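You operate a simulated robot arm through the tools that you are given. There is no shell and no other tool.

You run a simulated robot arm. Do the job below in one go: nothing can be reset, and whatever is moved stays where it is left.

Task
Swap the empty pan for the granola pan from the drawer and label it OATS.
Fine: empty pan on the counter top; rinse its ladle in the water pan and stand it in the granola; label in the end holder; close the drawer; spill nothing. Leave other pans, ladles and labels be. Where these are worked on the way, their far stop is far enough and under half their travel is too little: wooden drawer under the pans.

Only the result counts: the job must be done as asked and must still hold three seconds after the hand-in. Knocking over, shifting, dropping, spilling or breaking anything else fails it.

Robot
A 6-joint arm with a two-finger parallel gripper, fixed in place. Base frame: the origin is on the floor under the middle of its stand, x ahead of it, y to its left, z up. Lengths are in m, angles in rad, forces in N, time in s.
With the tool pointing down near the work surface it reaches from about 0.42 to 0.94 m from the base axis. Its first joint turns from -2.007 to 2.007 rad. Payload 3.43 kg.
The TCP is the grasp point between the finger pads, 0.034 m short of the fingertips. In the tool frame z runs along the fingers and y along their closing line. The gripper opens to 0.128 m. The fingers are 0.024 m wide and 0.012 m thick; the gripper's body (0.048 by 0.13 m) begins 0.096 m behind the TCP.
Orientation is that of the tool frame in the base frame, as a unit quaternion [w, x, y, z]. With the fingers straight down and closing along the base's y, the tool's x points along the base's -x, its y along +y and its z along -z.

Tools
- The arm moves only by the tool step_arm. Its arguments are lists of equal length, an entry for each row: "delta_pos": the shift along the tool's x, y, z in units of 20 mm (1.0 is 20 mm), a list of three; "dr": the turn, a rotation vector about the tool's x, y, z in units of 4 degrees (1.0 is 4 degrees), a list of three; "hand": the opening, from 0 (shut) to 1 (fully open). In form: {"delta_pos": [[x, y, z], ...], "dr": [[rx, ry, rz], ...], "hand": [hand, ...]}. A call has 1 to 20 rows; each row shifts and turns the commanded pose from where the row before left it, along the tool's axes as they then stand. A call with a number of a shift or a turn outside -1 to 1 is refused whole. Each row takes 0.2 s and may step no farther than 0.05 m and 0.15 rad from the row before; otherwise, or with a gripper value out of range, the whole call is refused. A pose out of reach is approached as far as the arm can. The call stops where the force on the tool passes 50 N (or 10 N more than at its start, if that is more) or the arm is blocked; 0.2 s more then pass. The fingers move at their own pace (about 0.108 m/s each) and stop on an object; they squeeze with about 23 N. The grip force told is the motor's: it shows also when the fingers shut on nothing. Time passes only in rows, and 0.2 s behind the last, so rows that do not move let the fingers close. It gives the time, the measured TCP pose, the force on the tool (base axes), the opening and the grip force at its end, in the units of the frame above (readings bear some noise), with the torque about the TCP (base axes, N m) and any sound that the robot's microphone picked up.
- Cameras (640 x 400 px; columns grow to the right, rows downward): "scene" is fixed at [0.2211, -0.5008, 1.3355]; the picture's right is [0.41, -0.91, 0.00], its down [-0.60, -0.27, -0.75] and it looks along [0.68, 0.31, -0.66] (base axes); focal length 214 px, centre (320, 200). "wrist" rides on the gripper at [0.076, -0.011, -0.16] in the tool frame; the picture's right is [0.15, 0.99, 0.00], its down [-0.88, 0.13, -0.46] and it looks along [-0.45, 0.07, 0.89] (tool axes); focal length 234 px, centre (320, 200). There is no depth. A picture from a camera that has moved, and an enlarged one, comes with that camera's place and axes in the base frame and with its lens.
- grab_frame(camera): a new picture of that camera. No time passes.
- lift_body(by): moves the trunk up (or, below 0, down) by that many m; the arm rides with it, the base frame stays. It gives what a move gives, with no picture.
- zoom(camera, box): a new picture of the part [left, top, right, bottom] of that camera's present view, enlarged. No time passes.
- finish_job(): hands the job in; it is judged then, once.

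Nothing tells you positions but the pictures and the camera data. Unless the task says otherwise, let go and move clear before handing in.

The tools are called after "Call:" as name(argument=value, ...) on one line, values as JSON. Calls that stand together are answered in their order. step_arm: Moves the arm, as the interface text tells. Its arguments: {"type":"object","properties":{"delta_pos":{"type":"array"},"dr":{"type":"array"},"hand":{"type":"array"}},"required":["delta_pos","dr","hand"]} The other tools are called the same way: lift_body (by) moves the trunk up or down; grab_frame (camera) takes a picture; zoom (camera, box) takes an enlarged picture of a part of a camera's view; finish_job () hands the job in.

At the start:

```text
t: 0.0
tcp_pos: [0.5681, -0.0057, 1.1633]
ee_rot: [-0.001, 0.0, 1.0, -0.001]
wrist_force: [0.1, -0.4, 0.1]
moment: [0.03, -0.03, 0.0]
width: 0.1279
finger_force: 0.1
trunk travel left (down, up): [-0.4, 0.39]
```

scene: 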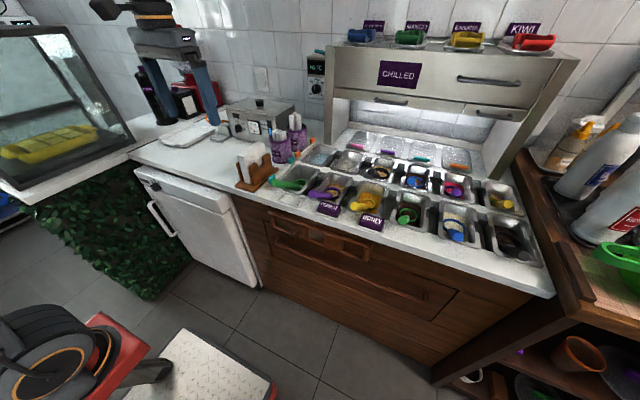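
wrist: 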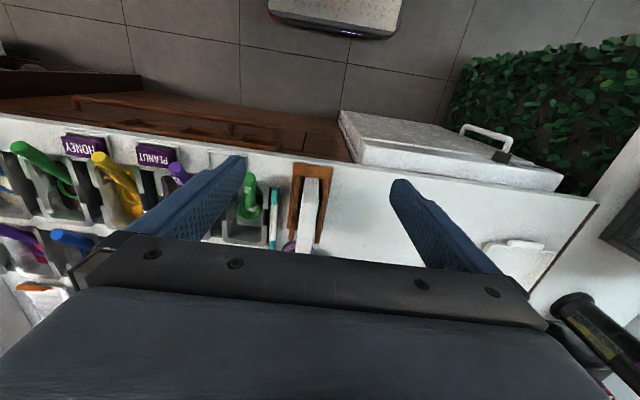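

I see a topping counter with small pans, ladles, labels, and a wooden drawer below; the arm is above the counter. I'll take enlarged pictures first to find the empty pan, water pan, labels and drawer.

Call:
zoom(camera="scene", box=[230, 120, 390, 220])

Call:
zoom(camera="scene", box=[380, 140, 560, 260])

Call:
zoom(camera="scene", box=[240, 190, 480, 340])

Call:
zoom(camera="scene", box=[140, 60, 340, 190])

Call:
zoom(camera="scene", box=[320, 10, 580, 140])

```text
4.00 times, centred on (310, 170) of scene
camera zoom: at [0.2211, -0.5008, 1.3355], right [0.41, -0.91, 0.0], down [-0.6, -0.27, -0.75], along [0.68, 0.31, -0.66], focal length 858 px, centre (360, 320)
```

zoom: 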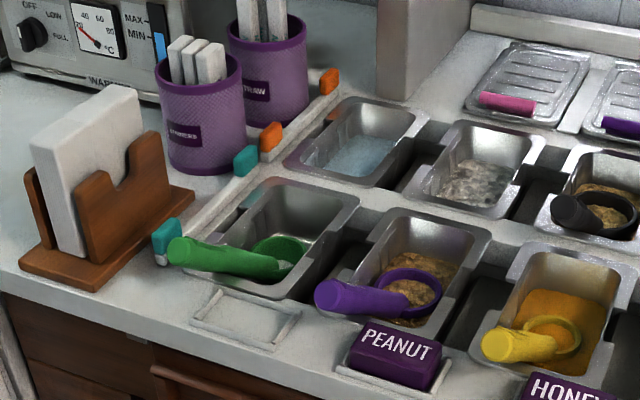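

```text
3.33 times, centred on (470, 200) of scene
camera zoom: at [0.2211, -0.5008, 1.3355], right [0.41, -0.91, 0.0], down [-0.6, -0.27, -0.75], along [0.68, 0.31, -0.66], focal length 715 px, centre (-180, 200)
```

zoom: 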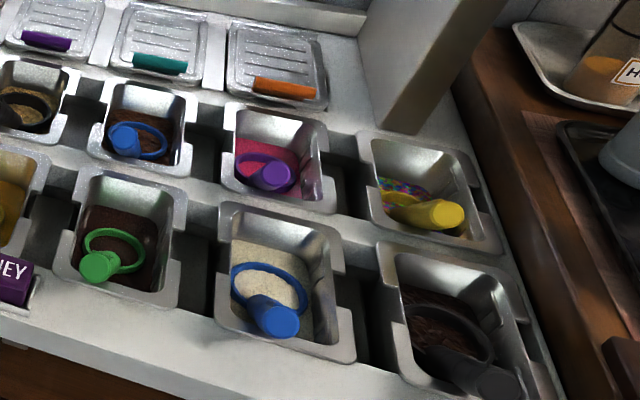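

```text
2.67 times, centred on (360, 265) of scene
camera zoom: at [0.2211, -0.5008, 1.3355], right [0.41, -0.91, 0.0], down [-0.6, -0.27, -0.75], along [0.68, 0.31, -0.66], focal length 572 px, centre (213, 27)
```

zoom: 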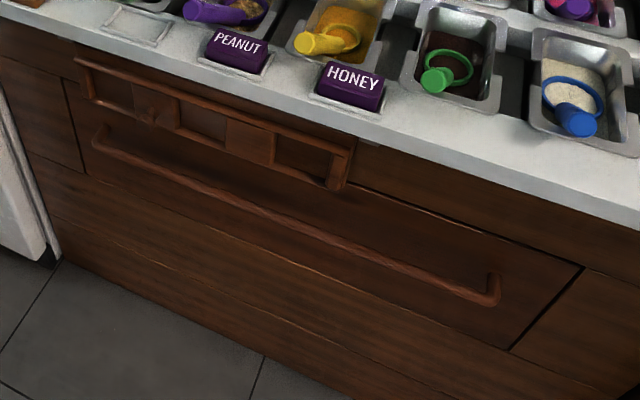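

```text
3.08 times, centred on (240, 125) of scene
camera zoom: at [0.2211, -0.5008, 1.3355], right [0.41, -0.91, 0.0], down [-0.6, -0.27, -0.75], along [0.68, 0.31, -0.66], focal length 660 px, centre (566, 431)
```

zoom: 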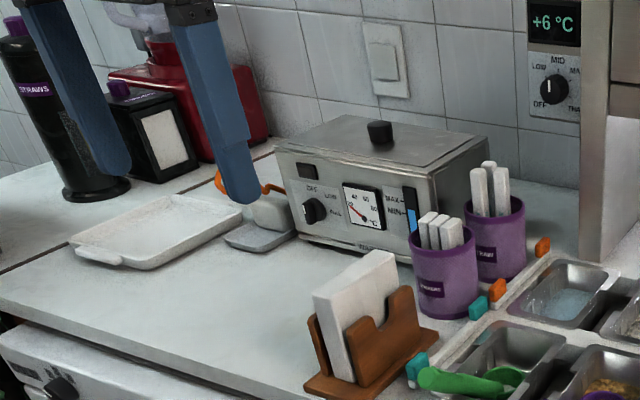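

```text
2.46 times, centred on (450, 75) of scene
camera zoom: at [0.2211, -0.5008, 1.3355], right [0.41, -0.91, 0.0], down [-0.6, -0.27, -0.75], along [0.68, 0.31, -0.66], focal length 528 px, centre (0, 508)
```

zoom: 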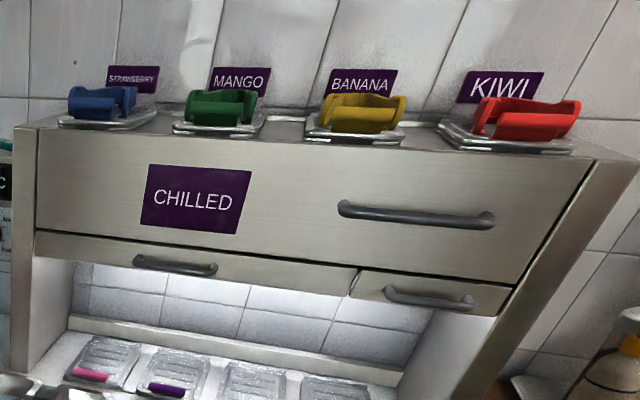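

The empty pan looks to be the front-row end pan with the green ladle, with an empty label holder before it. I'll zoom in further on the drawer front, the rail and the shelf, to find the OATS label and the water pan.

Call:
zoom(camera="scene", box=[255, 195, 375, 275])

Call:
zoom(camera="wrist", box=[0, 50, 340, 260])

Call:
zoom(camera="scene", box=[440, 230, 640, 400])

Call:
zoom(camera="scene", box=[500, 80, 640, 300])

Call:
zoom(camera="scene", box=[0, 0, 240, 200])

Call:
zoom(camera="scene", box=[290, 135, 370, 185])

```text
5.00 times, centred on (315, 235) of scene
camera zoom: at [0.2211, -0.5008, 1.3355], right [0.41, -0.91, 0.0], down [-0.6, -0.27, -0.75], along [0.68, 0.31, -0.66], focal length 1072 px, centre (345, 25)
```

zoom: 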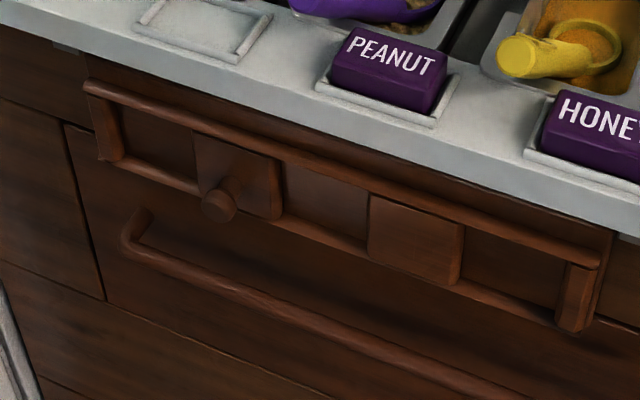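

```text
1.88 times, centred on (170, 155) of wrist
camera zoom: at [0.4917, -0.0174, 1.3245], right [-0.15, 0.99, 0.0], down [0.88, 0.13, 0.46], along [0.45, 0.07, -0.89], focal length 441 px, centre (602, 285)
```

zoom: 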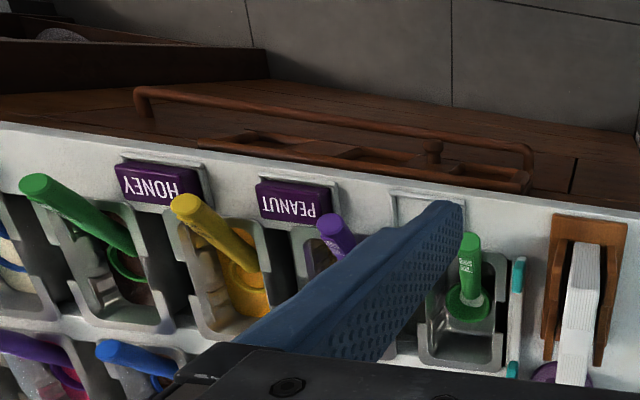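

```text
2.35 times, centred on (540, 315) of scene
camera zoom: at [0.2211, -0.5008, 1.3355], right [0.41, -0.91, 0.0], down [-0.6, -0.27, -0.75], along [0.68, 0.31, -0.66], focal length 505 px, centre (-198, -71)
```

zoom: 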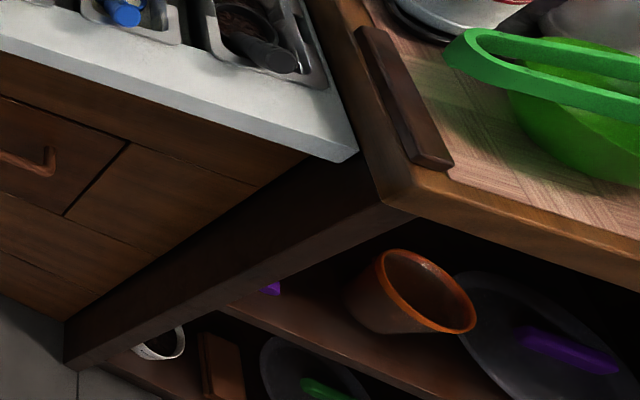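

```text
1.82 times, centred on (570, 190) of scene
camera zoom: at [0.2211, -0.5008, 1.3355], right [0.41, -0.91, 0.0], down [-0.6, -0.27, -0.75], along [0.68, 0.31, -0.66], focal length 390 px, centre (-134, 218)
```

zoom: 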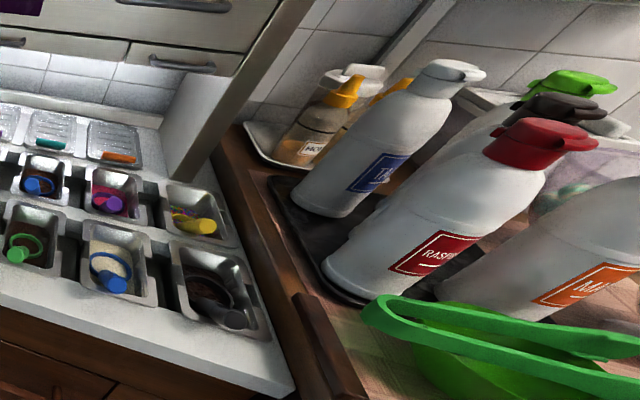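

```text
2.00 times, centred on (120, 100) of scene
camera zoom: at [0.2211, -0.5008, 1.3355], right [0.41, -0.91, 0.0], down [-0.6, -0.27, -0.75], along [0.68, 0.31, -0.66], focal length 429 px, centre (720, 400)
```

zoom: 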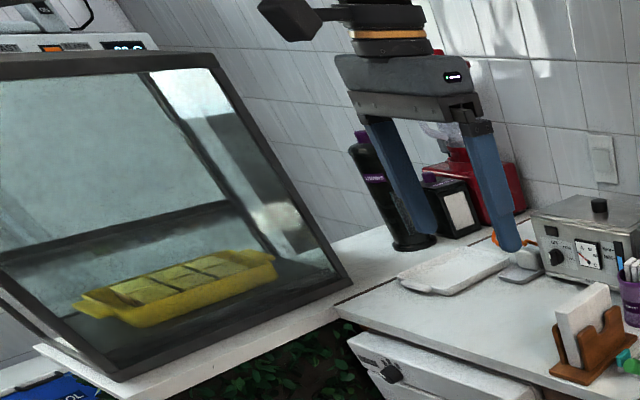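

```text
8.00 times, centred on (330, 160) of scene
camera zoom: at [0.2211, -0.5008, 1.3355], right [0.41, -0.91, 0.0], down [-0.6, -0.27, -0.75], along [0.68, 0.31, -0.66], focal length 1716 px, centre (240, 520)
```

zoom: 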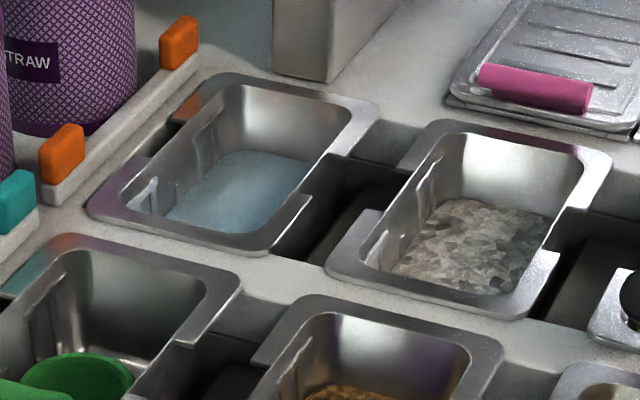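

The drawer sits below the counter edge: handle bar near z≈0.70, with a rail and sliding plates above it near z≈0.79. I'll tilt the tool to look forward and move in front of the drawer for a closer look at that mechanism.

Call:
step_arm(delta_pos=[[1, -0.5, 0], [1, -1, 0], [1, -1, 0], [0, -1, 0], [0, -1, 0], [0, -1, 0], [0, -1, 0], [0, -1, 0], [0, -1, 0], [0, -1, 0], [0, -1, 0], [0, -1, 0], [0, -1, 0]], dr=[[0, 0, 0], [0, -1, 0], [0, -1, 0], [0, -1, 0], [0, -1, 0], [0, -1, 0], [0, -1, 0], [0, -1, 0], [0, -1, 0], [0, -1, 0], [0, -1, 0], [0, -1, 0], [0, 0, 0]], hand=[0.3, 0.3, 0.3, 0.3, 0.3, 0.3, 0.3, 0.3, 0.3, 0.3, 0.3, 0.3, 0.3])

```text
t: 2.8
tcp_pos: [0.5116, -0.2577, 1.1653]
ee_rot: [0.376, 0.0, 0.927, -0.001]
wrist_force: [0.3, 0.3, -0.7]
moment: [-0.02, -0.02, -0.04]
width: 0.0382
finger_force: 0.0
out of reach, approached as far as the arm can: row 9
trunk travel left (down, up): [-0.4, 0.39]
```

The tool is now tilted about 44° and near y=-0.26 in front of the counter. I'll lower the trunk so the wrist camera looks at the drawer front.

Call:
lift_body(by=-0.28)

Call:
grab_frame(camera="wrist")

Call:
grab_frame(camera="scene")

```text
t: 5.6
tcp_pos: [0.5639, -0.2595, 0.8833]
ee_rot: [0.374, -0.001, 0.927, 0.001]
wrist_force: [-0.4, 0.7, 0.2]
moment: [-0.02, -0.01, -0.01]
width: 0.0382
finger_force: 0.1
trunk travel left (down, up): [-0.12, 0.67]
```

```text
taken
camera wrist: at [0.3968, -0.2705, 0.9467], right [-0.11, 0.99, -0.1], down [0.32, 0.13, 0.94], along [0.94, 0.07, -0.33], focal length 234 px, centre (320, 200)
```

wrist: 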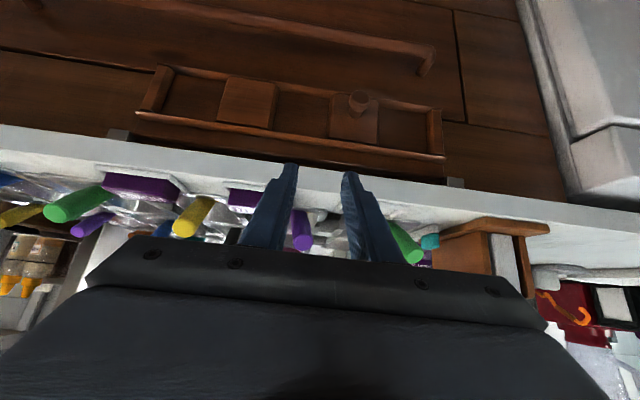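

```text
taken
```

scene: 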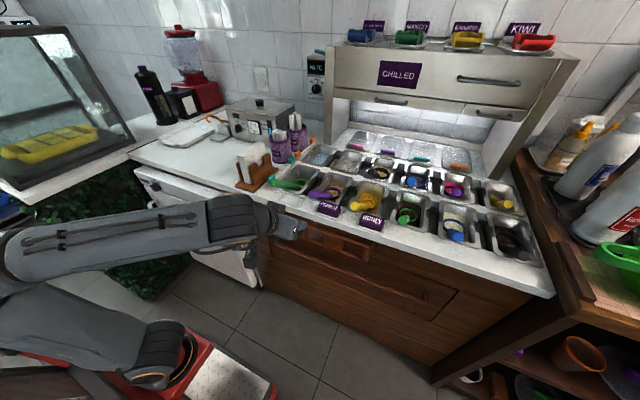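

The wrist view (upside down) shows the rail with two plates and a knob. I'll zoom in on it.

Call:
zoom(camera="wrist", box=[120, 20, 480, 200])

Call:
zoom(camera="wrist", box=[300, 70, 460, 200])

Call:
zoom(camera="wrist", box=[120, 50, 280, 180])

```text
1.78 times, centred on (300, 110) of wrist
camera zoom: at [0.3968, -0.2705, 0.9467], right [-0.11, 0.99, -0.1], down [0.32, 0.13, 0.94], along [0.94, 0.07, -0.33], focal length 416 px, centre (356, 360)
```

zoom: 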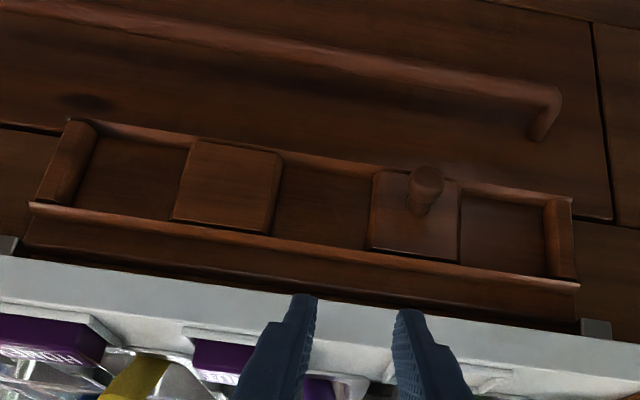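

```text
3.08 times, centred on (380, 135) of wrist
camera zoom: at [0.3968, -0.2705, 0.9467], right [-0.11, 0.99, -0.1], down [0.32, 0.13, 0.94], along [0.94, 0.07, -0.33], focal length 720 px, centre (135, 400)
```

zoom: 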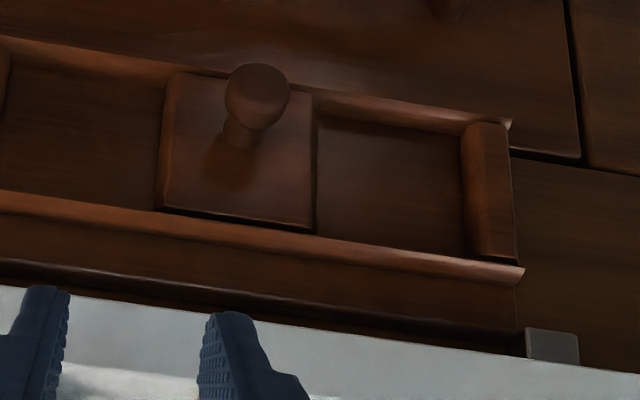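

```text
3.08 times, centred on (200, 115) of wrist
camera zoom: at [0.3968, -0.2705, 0.9467], right [-0.11, 0.99, -0.1], down [0.32, 0.13, 0.94], along [0.94, 0.07, -0.33], focal length 720 px, centre (689, 462)
```

zoom: 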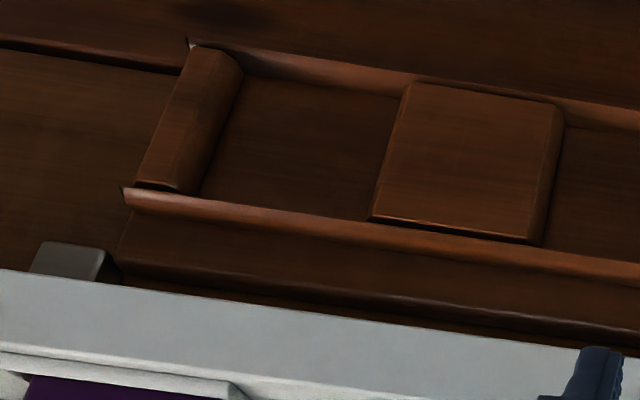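

The rail unit sits on the face just above the drawer's top seam, with one knobbed plate. I'll move lower and back to view the drawer front and handle more squarely before gripping the handle.

Call:
step_arm(delta_pos=[[0.7, -1, 0.11], [0.7, -1, 0.11], [0.7, -1, 0.11], [0.7, -1, 0.11], [0.7, -1, 0.11], [0.7, -1, 0.11], [0.7, -1, 0.11]], dr=[[0, 0, 0], [0, 0, 0], [0, 0, 0], [0, 0, 0], [0, 0, 0], [0, 0, 0], [0, 0, 0]], hand=[0.3, 0.3, 0.3, 0.3, 0.3, 0.3, 0.3])

Call:
grab_frame(camera="wrist")

Call:
zoom(camera="wrist", box=[120, 60, 480, 240])

```text
t: 7.2
tcp_pos: [0.5049, -0.3984, 0.8051]
ee_rot: [0.373, -0.001, 0.928, 0.001]
wrist_force: [-0.1, 0.1, 0.2]
moment: [0.03, 0.01, 0.03]
width: 0.0386
finger_force: 0.1
trunk travel left (down, up): [-0.12, 0.67]
```

```text
taken
camera wrist: at [0.3383, -0.411, 0.8679], right [-0.11, 0.99, -0.1], down [0.32, 0.13, 0.94], along [0.94, 0.07, -0.33], focal length 234 px, centre (320, 200)
```

wrist: 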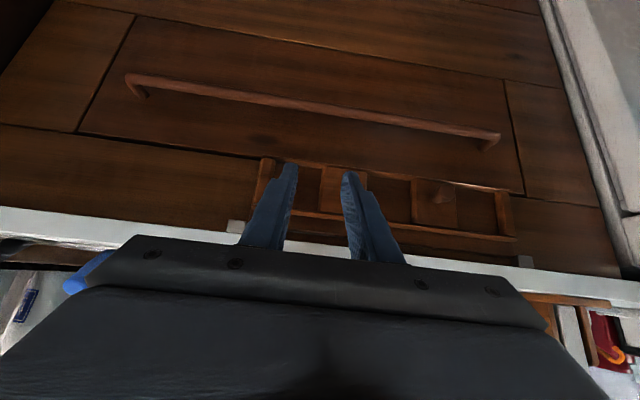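

```text
1.78 times, centred on (300, 150) of wrist
camera zoom: at [0.3383, -0.411, 0.8679], right [-0.11, 0.99, -0.1], down [0.32, 0.13, 0.94], along [0.94, 0.07, -0.33], focal length 416 px, centre (356, 289)
```

zoom: 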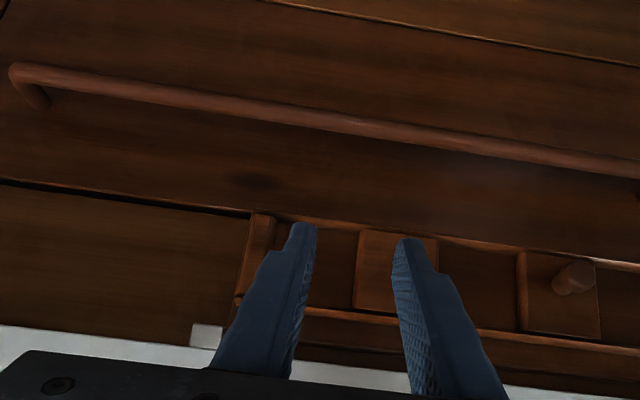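

Triangulating from two wrist views puts the handle bar at x≈0.63, z≈0.62, y from about −0.12 to −0.68, and the drawer face at x≈0.675. I'll roll the gripper 90° so the fingers can straddle the bar, then approach.

Call:
step_arm(delta_pos=[[0, 0, 0], [0, 0, 0], [0, 0, 0], [0, 0, 0], [0, 0, 0], [0, 0, 0], [0, 0, 0], [0, 0, 0], [0, 0, 0], [0, 0, 0], [0, 0, 0], [0, 0, 0], [0, 0, 0], [0, 0, 0], [0, 0, 0], [0, 0, 0], [0, 0, 0], [0, 0, 0], [0, 0, 0], [0, 0, 0]], dr=[[0, 0, -1], [0, 0, -1], [0, 0, -1], [0, 0, -1], [0, 0, -1], [0, 0, -1], [0, 0, -1], [0, 0, -1], [0, 0, -1], [0, 0, -1], [0, 0, -1], [0, 0, -1], [0, 0, -1], [0, 0, -1], [0, 0, -1], [0, 0, -1], [0, 0, -1], [0, 0, -1], [0, 0, -1], [0, 0, -1]], hand=[0.5, 0.5, 0.5, 0.5, 0.5, 0.5, 0.5, 0.5, 0.5, 0.5, 0.5, 0.5, 0.5, 0.5, 0.5, 0.5, 0.5, 0.5, 0.5, 0.5])

Call:
step_arm(delta_pos=[[0, 0, 0], [0, 0, 0], [0, 0, 0], [0, 0, 0]], dr=[[0, 0, -1], [0, 0, -1], [0, 0, -0.5], [0, 0, 0]], hand=[0.5, 0.5, 0.5, 0.5])

Call:
grab_frame(camera="wrist")

Call:
grab_frame(camera="scene")

```text
t: 11.4
tcp_pos: [0.503, -0.4008, 0.8051]
ee_rot: [0.287, -0.597, 0.71, -0.24]
wrist_force: [-0.2, -0.3, 0.0]
moment: [-0.02, -0.01, -0.02]
width: 0.0639
finger_force: 0.1
trunk travel left (down, up): [-0.12, 0.67]
```

```text
t: 12.4
tcp_pos: [0.5044, -0.3983, 0.8057]
ee_rot: [0.264, -0.655, 0.658, -0.262]
wrist_force: [0.8, -0.4, -1.0]
moment: [0.0, 0.01, 0.06]
width: 0.0638
finger_force: 0.0
out of reach, approached as far as the arm can: row 3
trunk travel left (down, up): [-0.12, 0.67]
```

```text
taken
camera wrist: at [0.4022, -0.474, 0.9298], right [-0.72, -0.14, -0.68], down [-0.41, 0.88, 0.24], along [0.57, 0.45, -0.69], focal length 234 px, centre (320, 200)
```

wrist: 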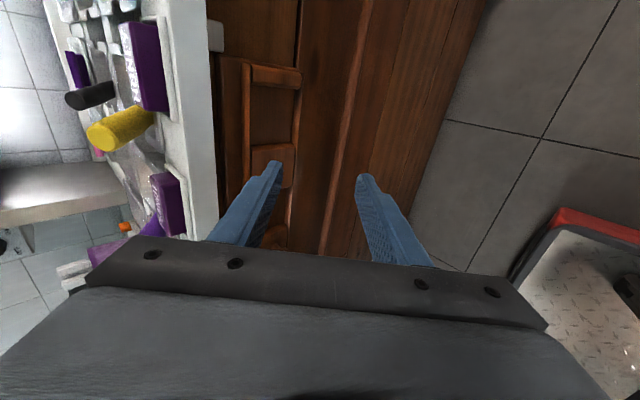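

```text
taken
```

scene: 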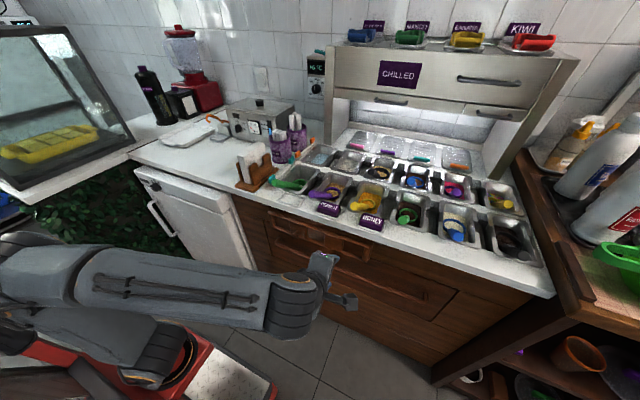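

The roll is done and the fingers now close in the x–z plane. I'll approach the bar along the finger direction, stopping short to check alignment.

Call:
step_arm(delta_pos=[[0, 0.25, 0.95], [0, 0.25, 0.95], [0, 0.25, 0.95], [0, 0.25, 0.95], [0, 0.25, 0.95], [0, 0.25, 0.95], [0, 0.25, 0.95], [0, 0.25, 0.95], [0, 0, 0]], dr=[[0, 0, 0], [0, 0, 0], [0, 0, 0], [0, 0, 0], [0, 0, 0], [0, 0, 0], [0, 0, 0], [0, 0, 0], [0, 0, 0]], hand=[0.5, 0.5, 0.5, 0.5, 0.5, 0.5, 0.5, 0.5, 0.5])

Call:
grab_frame(camera="wrist")

Call:
zoom(camera="scene", box=[240, 210, 440, 335])

```text
t: 14.0
tcp_pos: [0.5938, -0.3879, 0.7331]
ee_rot: [0.262, -0.655, 0.657, -0.266]
wrist_force: [-38.7, 5.4, 19.3]
moment: [0.1, -1.06, 0.5]
width: 0.0555
finger_force: 0.1
out of reach, approached as far as the arm can: row 1, 2, 3, 4, 5, 6, 7
trunk travel left (down, up): [-0.12, 0.67]
stopped in row 7: the force on the tool passed its limit at 73 N (the readings are from after the stop); the commanded pose is now the measured one
```

```text
taken
camera wrist: at [0.4894, -0.4622, 0.8565], right [-0.71, -0.15, -0.68], down [-0.4, 0.88, 0.23], along [0.57, 0.44, -0.69], focal length 234 px, centre (320, 200)
```

wrist: 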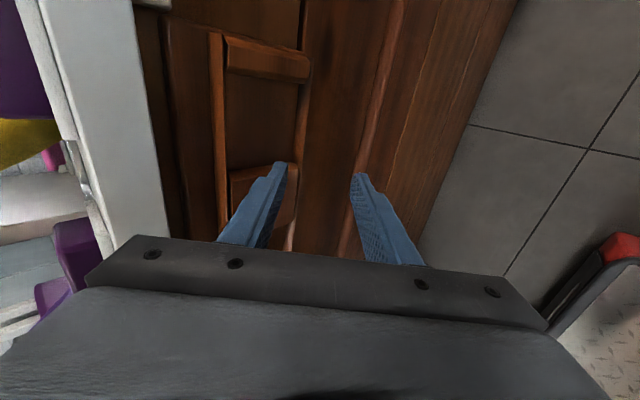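

```text
3.20 times, centred on (340, 272) of scene
camera zoom: at [0.2211, -0.5008, 1.3355], right [0.41, -0.91, 0.0], down [-0.6, -0.27, -0.75], along [0.68, 0.31, -0.66], focal length 686 px, centre (256, -32)
```

zoom: 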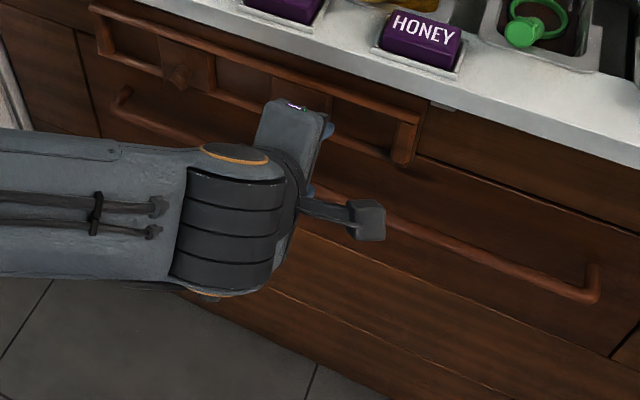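

The upper fingertip bumped the rail because the arm couldn't reach as low as commanded at this trunk height. I'll back off and lower the trunk.

Call:
step_arm(delta_pos=[[0, 0.5, -1], [0, 0.7, -0.7], [0, 0.7, -0.7], [0, 0.7, -0.7], [0, 0, 0]], dr=[[0, 0, 0], [0, 0, 0], [0, 0, 0], [0, 0, 0], [0, 0, 0]], hand=[0.5, 0.5, 0.5, 0.5, 0.5])

Call:
lift_body(by=-0.11)

Call:
zoom(camera="scene", box=[240, 190, 440, 315])

Call:
grab_frame(camera="wrist")

```text
t: 15.2
tcp_pos: [0.5356, -0.3763, 0.7639]
ee_rot: [0.26, -0.654, 0.66, -0.262]
wrist_force: [0.4, -0.5, 0.0]
moment: [-0.01, 0.0, 0.04]
width: 0.064
finger_force: 0.1
out of reach, approached as far as the arm can: row 2, 3, 4
trunk travel left (down, up): [-0.12, 0.67]
```

```text
t: 16.6
tcp_pos: [0.5661, -0.3767, 0.6559]
ee_rot: [0.26, -0.654, 0.66, -0.263]
wrist_force: [-0.1, -1.1, 0.3]
moment: [0.0, 0.0, 0.04]
width: 0.0638
finger_force: 0.0
trunk travel left (down, up): [-0.01, 0.78]
```

```text
3.20 times, centred on (340, 252) of scene
camera zoom: at [0.2211, -0.5008, 1.3355], right [0.41, -0.91, 0.0], down [-0.6, -0.27, -0.75], along [0.68, 0.31, -0.66], focal length 686 px, centre (256, 32)
```

zoom: 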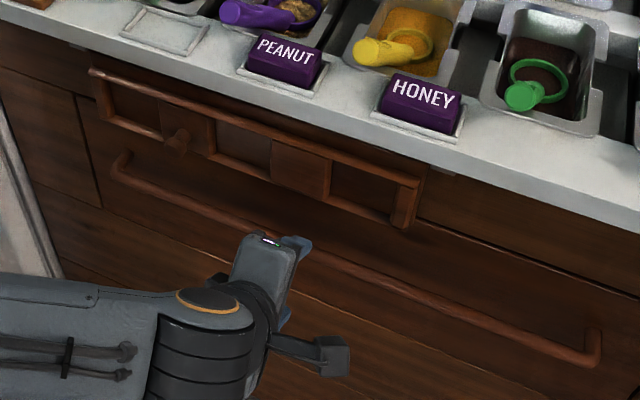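

```text
taken
camera wrist: at [0.4631, -0.451, 0.7805], right [-0.72, -0.14, -0.68], down [-0.4, 0.88, 0.24], along [0.57, 0.45, -0.69], focal length 234 px, centre (320, 200)
```

wrist: 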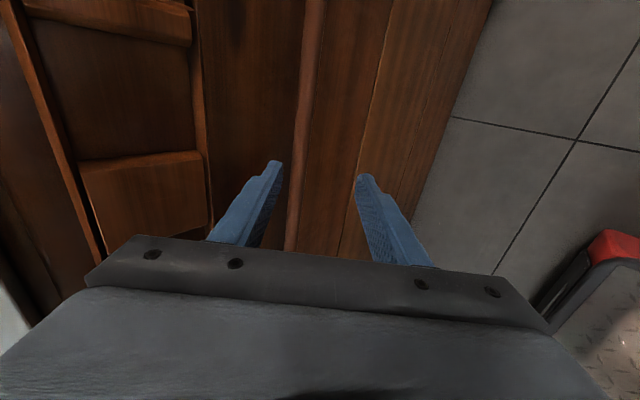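

The bar shows between the fingers, slightly toward the upper finger, about 0.068 m ahead. I'll centre on it, advance, and close.

Call:
step_arm(delta_pos=[[0, -0.6, 0], [0, -0.55, 0], [0, 0, 0.7], [0, 0, 0.7], [0, 0, 0.7], [0, 0, 0.5], [0, 0, 0]], dr=[[0, 0, 0], [0, 0, 0], [0, 0, 0], [0, 0, 0], [0, 0, 0], [0, 0, 0], [0, 0, 0]], hand=[0.35, 0.35, 0.35, 0.35, 0.35, 0.35, 0.35])

Call:
grab_frame(camera="wrist")

Call:
zoom(camera="scene", box=[260, 210, 420, 310])

```text
t: 18.2
tcp_pos: [0.6176, -0.3773, 0.634]
ee_rot: [0.26, -0.653, 0.661, -0.262]
wrist_force: [0.5, -0.6, -0.5]
moment: [-0.02, -0.01, 0.0]
width: 0.0446
finger_force: 0.0
trunk travel left (down, up): [-0.01, 0.78]
```

```text
taken
camera wrist: at [0.5153, -0.4514, 0.7581], right [-0.72, -0.14, -0.68], down [-0.4, 0.88, 0.24], along [0.57, 0.45, -0.69], focal length 234 px, centre (320, 200)
```

wrist: 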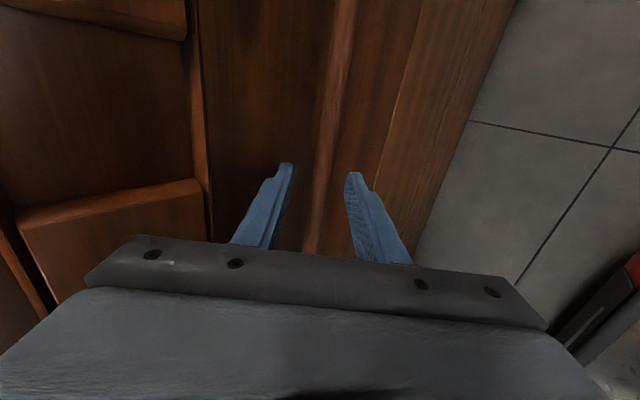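

```text
4.00 times, centred on (340, 260) of scene
camera zoom: at [0.2211, -0.5008, 1.3355], right [0.41, -0.91, 0.0], down [-0.6, -0.27, -0.75], along [0.68, 0.31, -0.66], focal length 858 px, centre (240, -40)
```

zoom: 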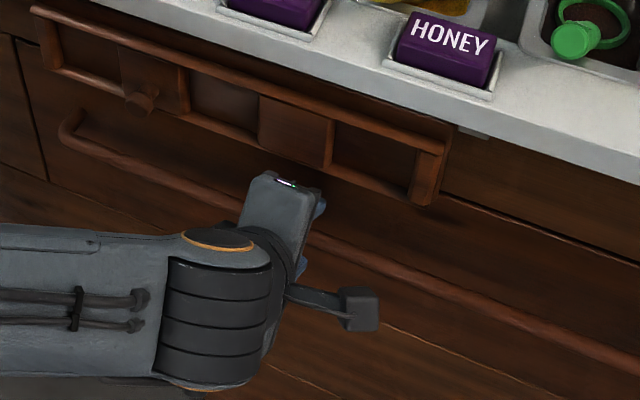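

The bar lies between the fingers. Closing on it now.

Call:
step_arm(delta_pos=[[0, 0, 0], [0, 0, 0], [0, 0, 0]], dr=[[0, 0, 0], [0, 0, 0], [0, 0, 0]], hand=[0, 0, 0])

Call:
grab_frame(camera="wrist")

```text
t: 19.0
tcp_pos: [0.6172, -0.3775, 0.6332]
ee_rot: [0.26, -0.654, 0.661, -0.262]
wrist_force: [-15.4, 4.7, -10.2]
moment: [-0.64, 0.45, 0.52]
width: 0.0168
finger_force: 45.1
trunk travel left (down, up): [-0.01, 0.78]
```

```text
taken
camera wrist: at [0.5147, -0.4516, 0.7574], right [-0.72, -0.14, -0.68], down [-0.4, 0.88, 0.24], along [0.56, 0.45, -0.69], focal length 234 px, centre (320, 200)
```

wrist: 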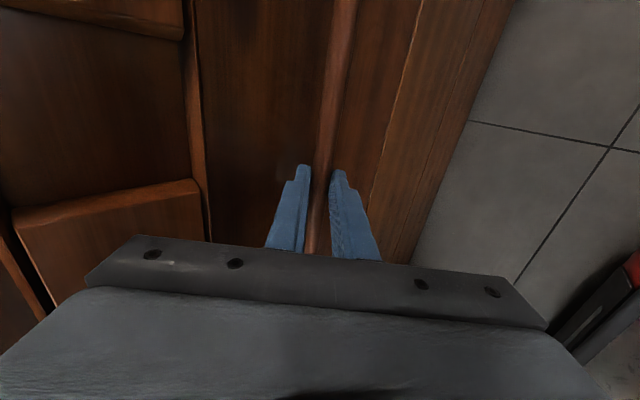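

The bar is held (width 0.017). I'll pull toward the robot gently and watch the force.

Call:
step_arm(delta_pos=[[0, 0.36, -0.35], [0, 0.36, -0.35], [0, 0.36, -0.35], [0, 0.36, -0.35]], dr=[[0, 0, 0], [0, 0, 0], [0, 0, 0], [0, 0, 0]], hand=[0, 0, 0, 0])

Call:
zoom(camera="scene", box=[240, 190, 440, 315])

```text
t: 20.0
tcp_pos: [0.5806, -0.3765, 0.6324]
ee_rot: [0.257, -0.652, 0.665, -0.257]
wrist_force: [0.3, -5.7, -43.4]
moment: [-1.01, 0.65, 0.58]
width: 0.0168
finger_force: 45.1
trunk travel left (down, up): [-0.01, 0.78]
```

```text
3.20 times, centred on (340, 252) of scene
camera zoom: at [0.2211, -0.5008, 1.3355], right [0.41, -0.91, 0.0], down [-0.6, -0.27, -0.75], along [0.68, 0.31, -0.66], focal length 686 px, centre (256, 32)
```

zoom: 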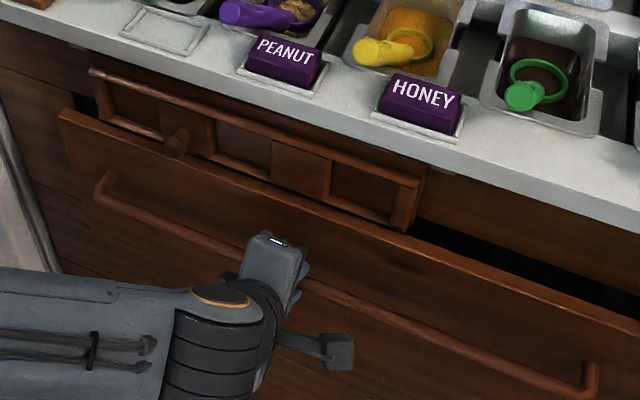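

The drawer slides out freely; no latch is holding it. I'll keep pulling with a slight downward correction to relieve the vertical load.

Call:
step_arm(delta_pos=[[0, 0.45, -0.3], [0, 0.72, -0.66], [0, 0.72, -0.66], [0, 0.72, -0.66], [0, 0.72, -0.66], [0, 0.72, -0.66]], dr=[[0, 0, 0], [0, 0, 0], [0, 0, 0], [0, 0, 0], [0, 0, 0], [0, 0, 0]], hand=[0, 0, 0, 0, 0, 0])

Call:
grab_frame(camera="scene")

```text
t: 20.4
tcp_pos: [0.5747, -0.3768, 0.6324]
ee_rot: [0.256, -0.653, 0.665, -0.256]
wrist_force: [-2.5, -6.7, -13.9]
moment: [-1.32, 0.39, 0.41]
width: 0.0171
finger_force: 44.8
out of reach, approached as far as the arm can: row 1
trunk travel left (down, up): [-0.01, 0.78]
stopped in row 1: the force on the tool passed its limit at 62 N (the readings are from after the stop); the commanded pose is now the measured one
```

```text
taken
```

scene: 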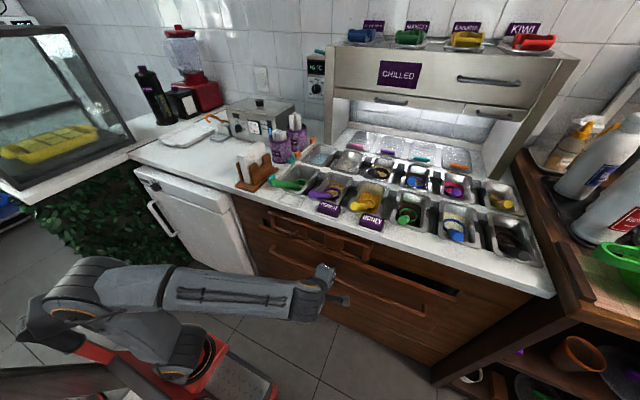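

The arm nears a reach limit at this low, tilted pose. I'll roll the tool toward vertical around the bar, which gives the wrist more room, then keep pulling.

Call:
step_arm(delta_pos=[[0, 0, 0], [0, 0, 0], [0, 0, 0], [0, 0, 0]], dr=[[-1, 0, 0], [-1, 0, 0], [-1, 0, 0], [-1, 0, 0]], hand=[0, 0, 0, 0])

Call:
zoom(camera="scene", box=[240, 190, 440, 315])

```text
t: 21.4
tcp_pos: [0.5763, -0.3764, 0.6377]
ee_rot: [0.163, -0.682, 0.693, -0.165]
wrist_force: [2.1, -15.7, 20.2]
moment: [-1.14, -0.39, 0.74]
width: 0.017
finger_force: 44.8
trunk travel left (down, up): [-0.01, 0.78]
```

```text
3.20 times, centred on (340, 252) of scene
camera zoom: at [0.2211, -0.5008, 1.3355], right [0.41, -0.91, 0.0], down [-0.6, -0.27, -0.75], along [0.68, 0.31, -0.66], focal length 686 px, centre (256, 32)
```

zoom: 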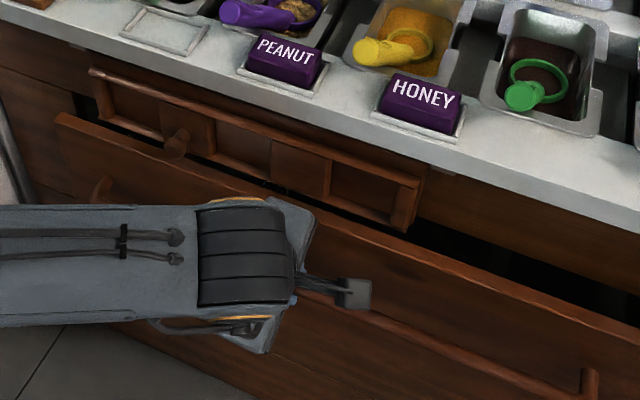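

Tilt is now about 27°. Pull on further.

Call:
step_arm(delta_pos=[[0, 0.6, -0.33], [0, 0.67, -0.34], [0, 0.67, -0.34], [0, 0.67, -0.34]], dr=[[0, 0, 0], [0, 0, 0], [0, 0, 0], [0, 0, 0]], hand=[0, 0, 0, 0])

```text
t: 22.4
tcp_pos: [0.5161, -0.3764, 0.6381]
ee_rot: [0.163, -0.682, 0.694, -0.165]
wrist_force: [-1.9, -27.5, 29.3]
moment: [-0.77, -0.29, 0.78]
width: 0.0169
finger_force: 45.0
trunk travel left (down, up): [-0.01, 0.78]
```

Pulling goes well (bar at x≈0.52). Continue with small corrections to relieve the side and vertical loads.

Call:
step_arm(delta_pos=[[0.1, 0.6, -0.4], [0.05, 0.66, -0.37], [0, 0.67, -0.34], [0, 0.67, -0.34]], dr=[[0, 0, 0], [0, 0, 0], [0, 0, 0], [0, 0, 0]], hand=[0, 0, 0, 0])

Call:
grab_frame(camera="scene")

```text
t: 23.4
tcp_pos: [0.4567, -0.3765, 0.638]
ee_rot: [0.164, -0.683, 0.694, -0.161]
wrist_force: [-0.4, -9.3, -1.9]
moment: [-0.45, 0.06, 0.83]
width: 0.0169
finger_force: 44.8
trunk travel left (down, up): [-0.01, 0.78]
```

```text
taken
```

scene: 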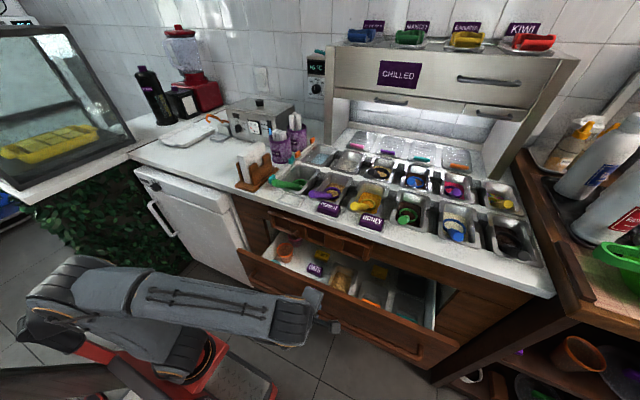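

The drawer shows contents now: purple labels, pans and other items. I'll keep pulling toward its far stop.

Call:
step_arm(delta_pos=[[0.05, 0.67, -0.34], [0, 0.67, -0.34], [0, 0.67, -0.34], [0, 0.67, -0.34], [0, 0.67, -0.34]], dr=[[-1, 0, 0], [0, 0, 0], [0, 0, 0], [0, 0, 0], [0, 0, 0]], hand=[0, 0, 0, 0, 0])

Call:
grab_frame(camera="scene")

```text
t: 24.6
tcp_pos: [0.385, -0.3763, 0.6431]
ee_rot: [0.139, -0.686, 0.702, -0.134]
wrist_force: [0.9, 2.4, -44.3]
moment: [-0.38, 0.38, 1.04]
width: 0.017
finger_force: 44.9
out of reach, approached as far as the arm can: row 5
trunk travel left (down, up): [-0.01, 0.78]
```

```text
taken
```

scene: 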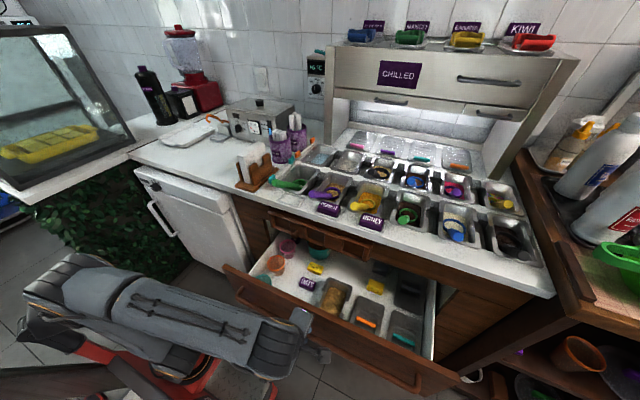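

The drawer is out about 0.23 m. I'll zoom in to see its contents.

Call:
zoom(camera="scene", box=[230, 220, 450, 360])

Call:
zoom(camera="scene", box=[250, 230, 350, 310])

Call:
zoom(camera="scene", box=[330, 250, 450, 350])

```text
2.86 times, centred on (340, 290) of scene
camera zoom: at [0.2211, -0.5008, 1.3355], right [0.41, -0.91, 0.0], down [-0.6, -0.27, -0.75], along [0.68, 0.31, -0.66], focal length 613 px, centre (263, -57)
```

zoom: 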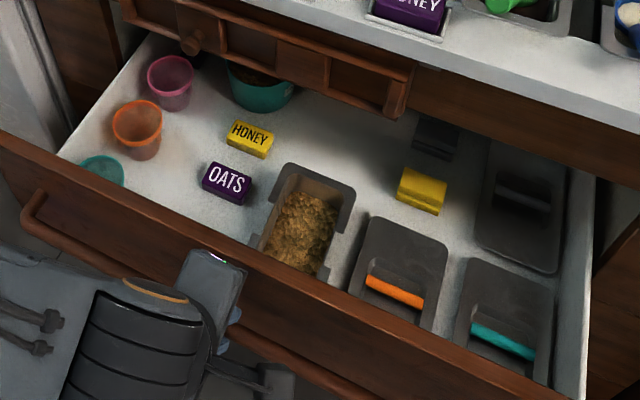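

```text
5.00 times, centred on (300, 270) of scene
camera zoom: at [0.2211, -0.5008, 1.3355], right [0.41, -0.91, 0.0], down [-0.6, -0.27, -0.75], along [0.68, 0.31, -0.66], focal length 1072 px, centre (420, -150)
```

zoom: 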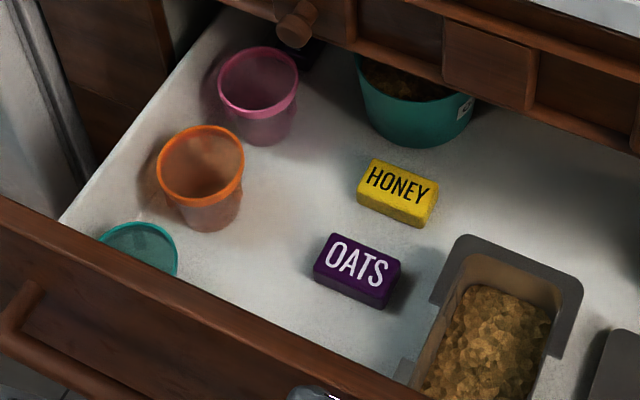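

```text
4.00 times, centred on (390, 300) of scene
camera zoom: at [0.2211, -0.5008, 1.3355], right [0.41, -0.91, 0.0], down [-0.6, -0.27, -0.75], along [0.68, 0.31, -0.66], focal length 858 px, centre (40, -200)
```

zoom: 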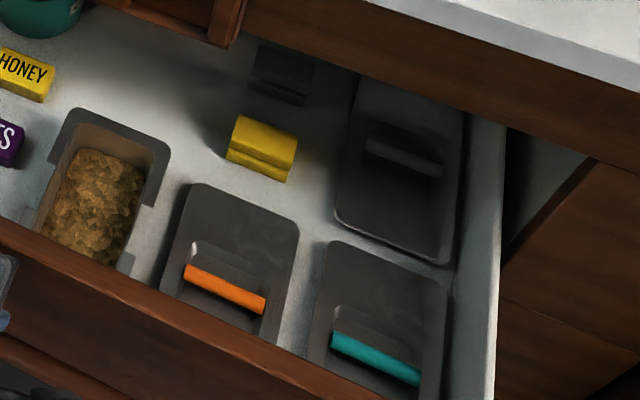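

I see the purple OATS label, the granola pan and lidded pans in the drawer, with a yellow HONEY and other decoys. I'll relieve the vertical load, roll the tool more vertical and pull further toward the stop.

Call:
step_arm(delta_pos=[[0, 0.06, 0.12], [0, 0, 0.05], [0, 0, 0.05], [0, 0, 0.05]], dr=[[0, 0, 0], [-1, 0, 0], [-1, 0, 0], [-1, 0, 0]], hand=[0, 0, 0, 0])

```text
t: 25.6
tcp_pos: [0.389, -0.3763, 0.6439]
ee_rot: [0.064, -0.699, 0.709, -0.068]
wrist_force: [1.9, 2.2, 42.5]
moment: [-0.1, -0.36, 1.09]
width: 0.017
finger_force: 44.8
trunk travel left (down, up): [-0.01, 0.78]
```

Now slightly raise and keep pulling.

Call:
step_arm(delta_pos=[[0, 0, -0.12], [0, 0.74, -0.15], [0, 0.74, -0.14], [0, 0.74, -0.14], [0, 0.74, -0.14]], dr=[[0, 0, 0], [0, 0, 0], [0, 0, 0], [0, 0, 0], [0, 0, 0]], hand=[0, 0, 0, 0, 0])

Call:
zoom(camera="scene", box=[230, 220, 450, 360])

```text
t: 26.8
tcp_pos: [0.3257, -0.3769, 0.6421]
ee_rot: [0.067, -0.698, 0.71, -0.065]
wrist_force: [-2.9, -10.2, 31.2]
moment: [-0.51, -0.03, 0.82]
width: 0.017
finger_force: 45.5
trunk travel left (down, up): [-0.01, 0.78]
```

```text
2.86 times, centred on (340, 290) of scene
camera zoom: at [0.2211, -0.5008, 1.3355], right [0.41, -0.91, 0.0], down [-0.6, -0.27, -0.75], along [0.68, 0.31, -0.66], focal length 613 px, centre (263, -57)
```

zoom: 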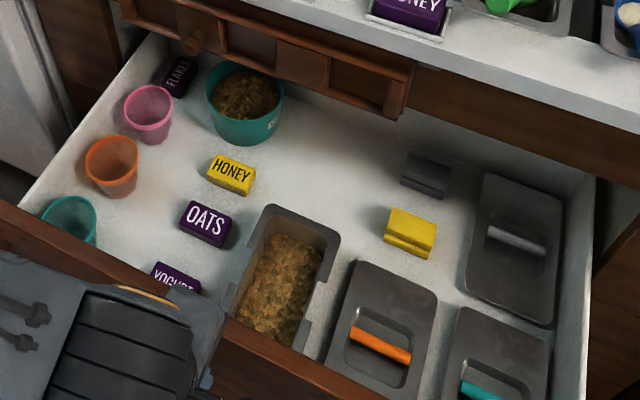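

Opened about 0.29 m; pulling on to find the stop.

Call:
step_arm(delta_pos=[[0, 0, -0.08], [0, 0.74, -0.14], [0, 0.74, -0.14], [0, 0.74, -0.14]], dr=[[0, 0, 0], [0, 0, 0], [0, 0, 0], [0, 0, 0]], hand=[0, 0, 0, 0])

Call:
grab_frame(camera="scene")

```text
t: 27.8
tcp_pos: [0.3137, -0.373, 0.6439]
ee_rot: [0.066, -0.697, 0.712, -0.062]
wrist_force: [-2.9, -34.6, -23.4]
moment: [-1.26, 0.19, 0.87]
width: 0.0172
finger_force: 44.5
out of reach, approached as far as the arm can: row 3, 4
trunk travel left (down, up): [-0.01, 0.78]
```

```text
taken
```

scene: 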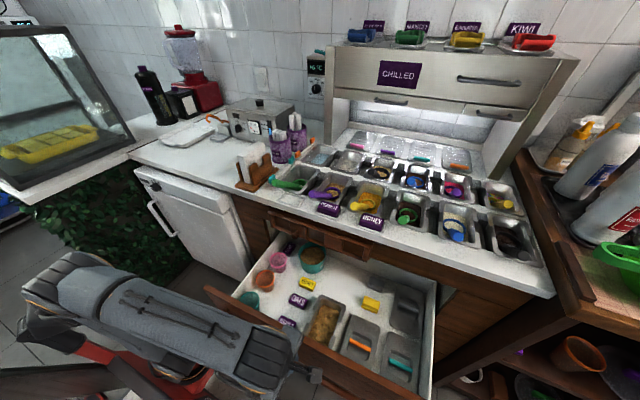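

The drawer is open about 0.30 m, well past half any plausible travel, and the arm is at its near limit. I'll release the bar and rise straight up.

Call:
step_arm(delta_pos=[[0, 0, 0], [0, 0, 0], [0, 0, -1], [0, 0, -1], [0, 0, -1], [0, 0, -1], [0, 0, -1], [0, 0, -1]], dr=[[0, 0, 0], [0, 0, 0], [0, 0, 0], [0, 0, 0], [0, 0, 0], [0, 0, 0], [0, 0, 0], [0, 0, 0]], hand=[0.3, 0.3, 0.3, 0.3, 0.3, 0.3, 0.3, 0.3])

Call:
grab_frame(camera="scene")

Call:
grab_frame(camera="wrist")

```text
t: 29.6
tcp_pos: [0.2925, -0.3711, 0.7652]
ee_rot: [0.066, -0.696, 0.712, -0.063]
wrist_force: [-0.5, -0.3, -0.9]
moment: [-0.03, -0.03, -0.02]
width: 0.0383
finger_force: 0.0
out of reach, approached as far as the arm can: row 8
trunk travel left (down, up): [-0.01, 0.78]
```

```text
taken
```

scene: 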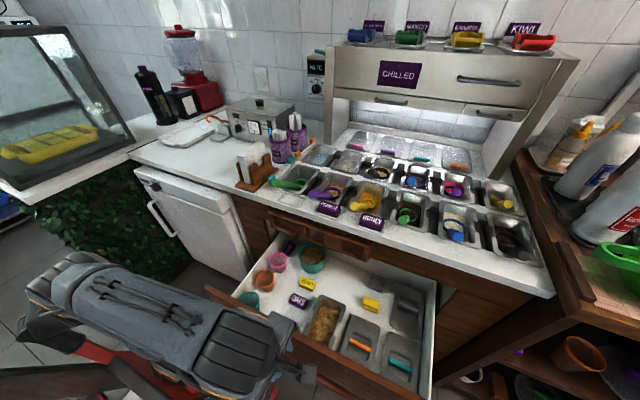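

```text
taken
camera wrist: at [0.2733, -0.4479, 0.9246], right [-0.98, -0.12, -0.18], down [-0.19, 0.88, 0.43], along [0.1, 0.45, -0.88], focal length 234 px, centre (320, 200)
```

wrist: 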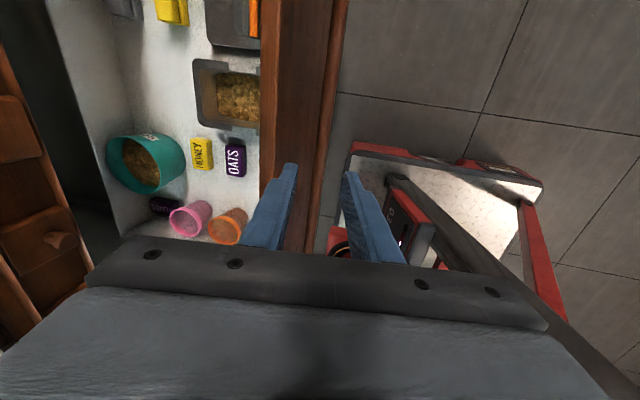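

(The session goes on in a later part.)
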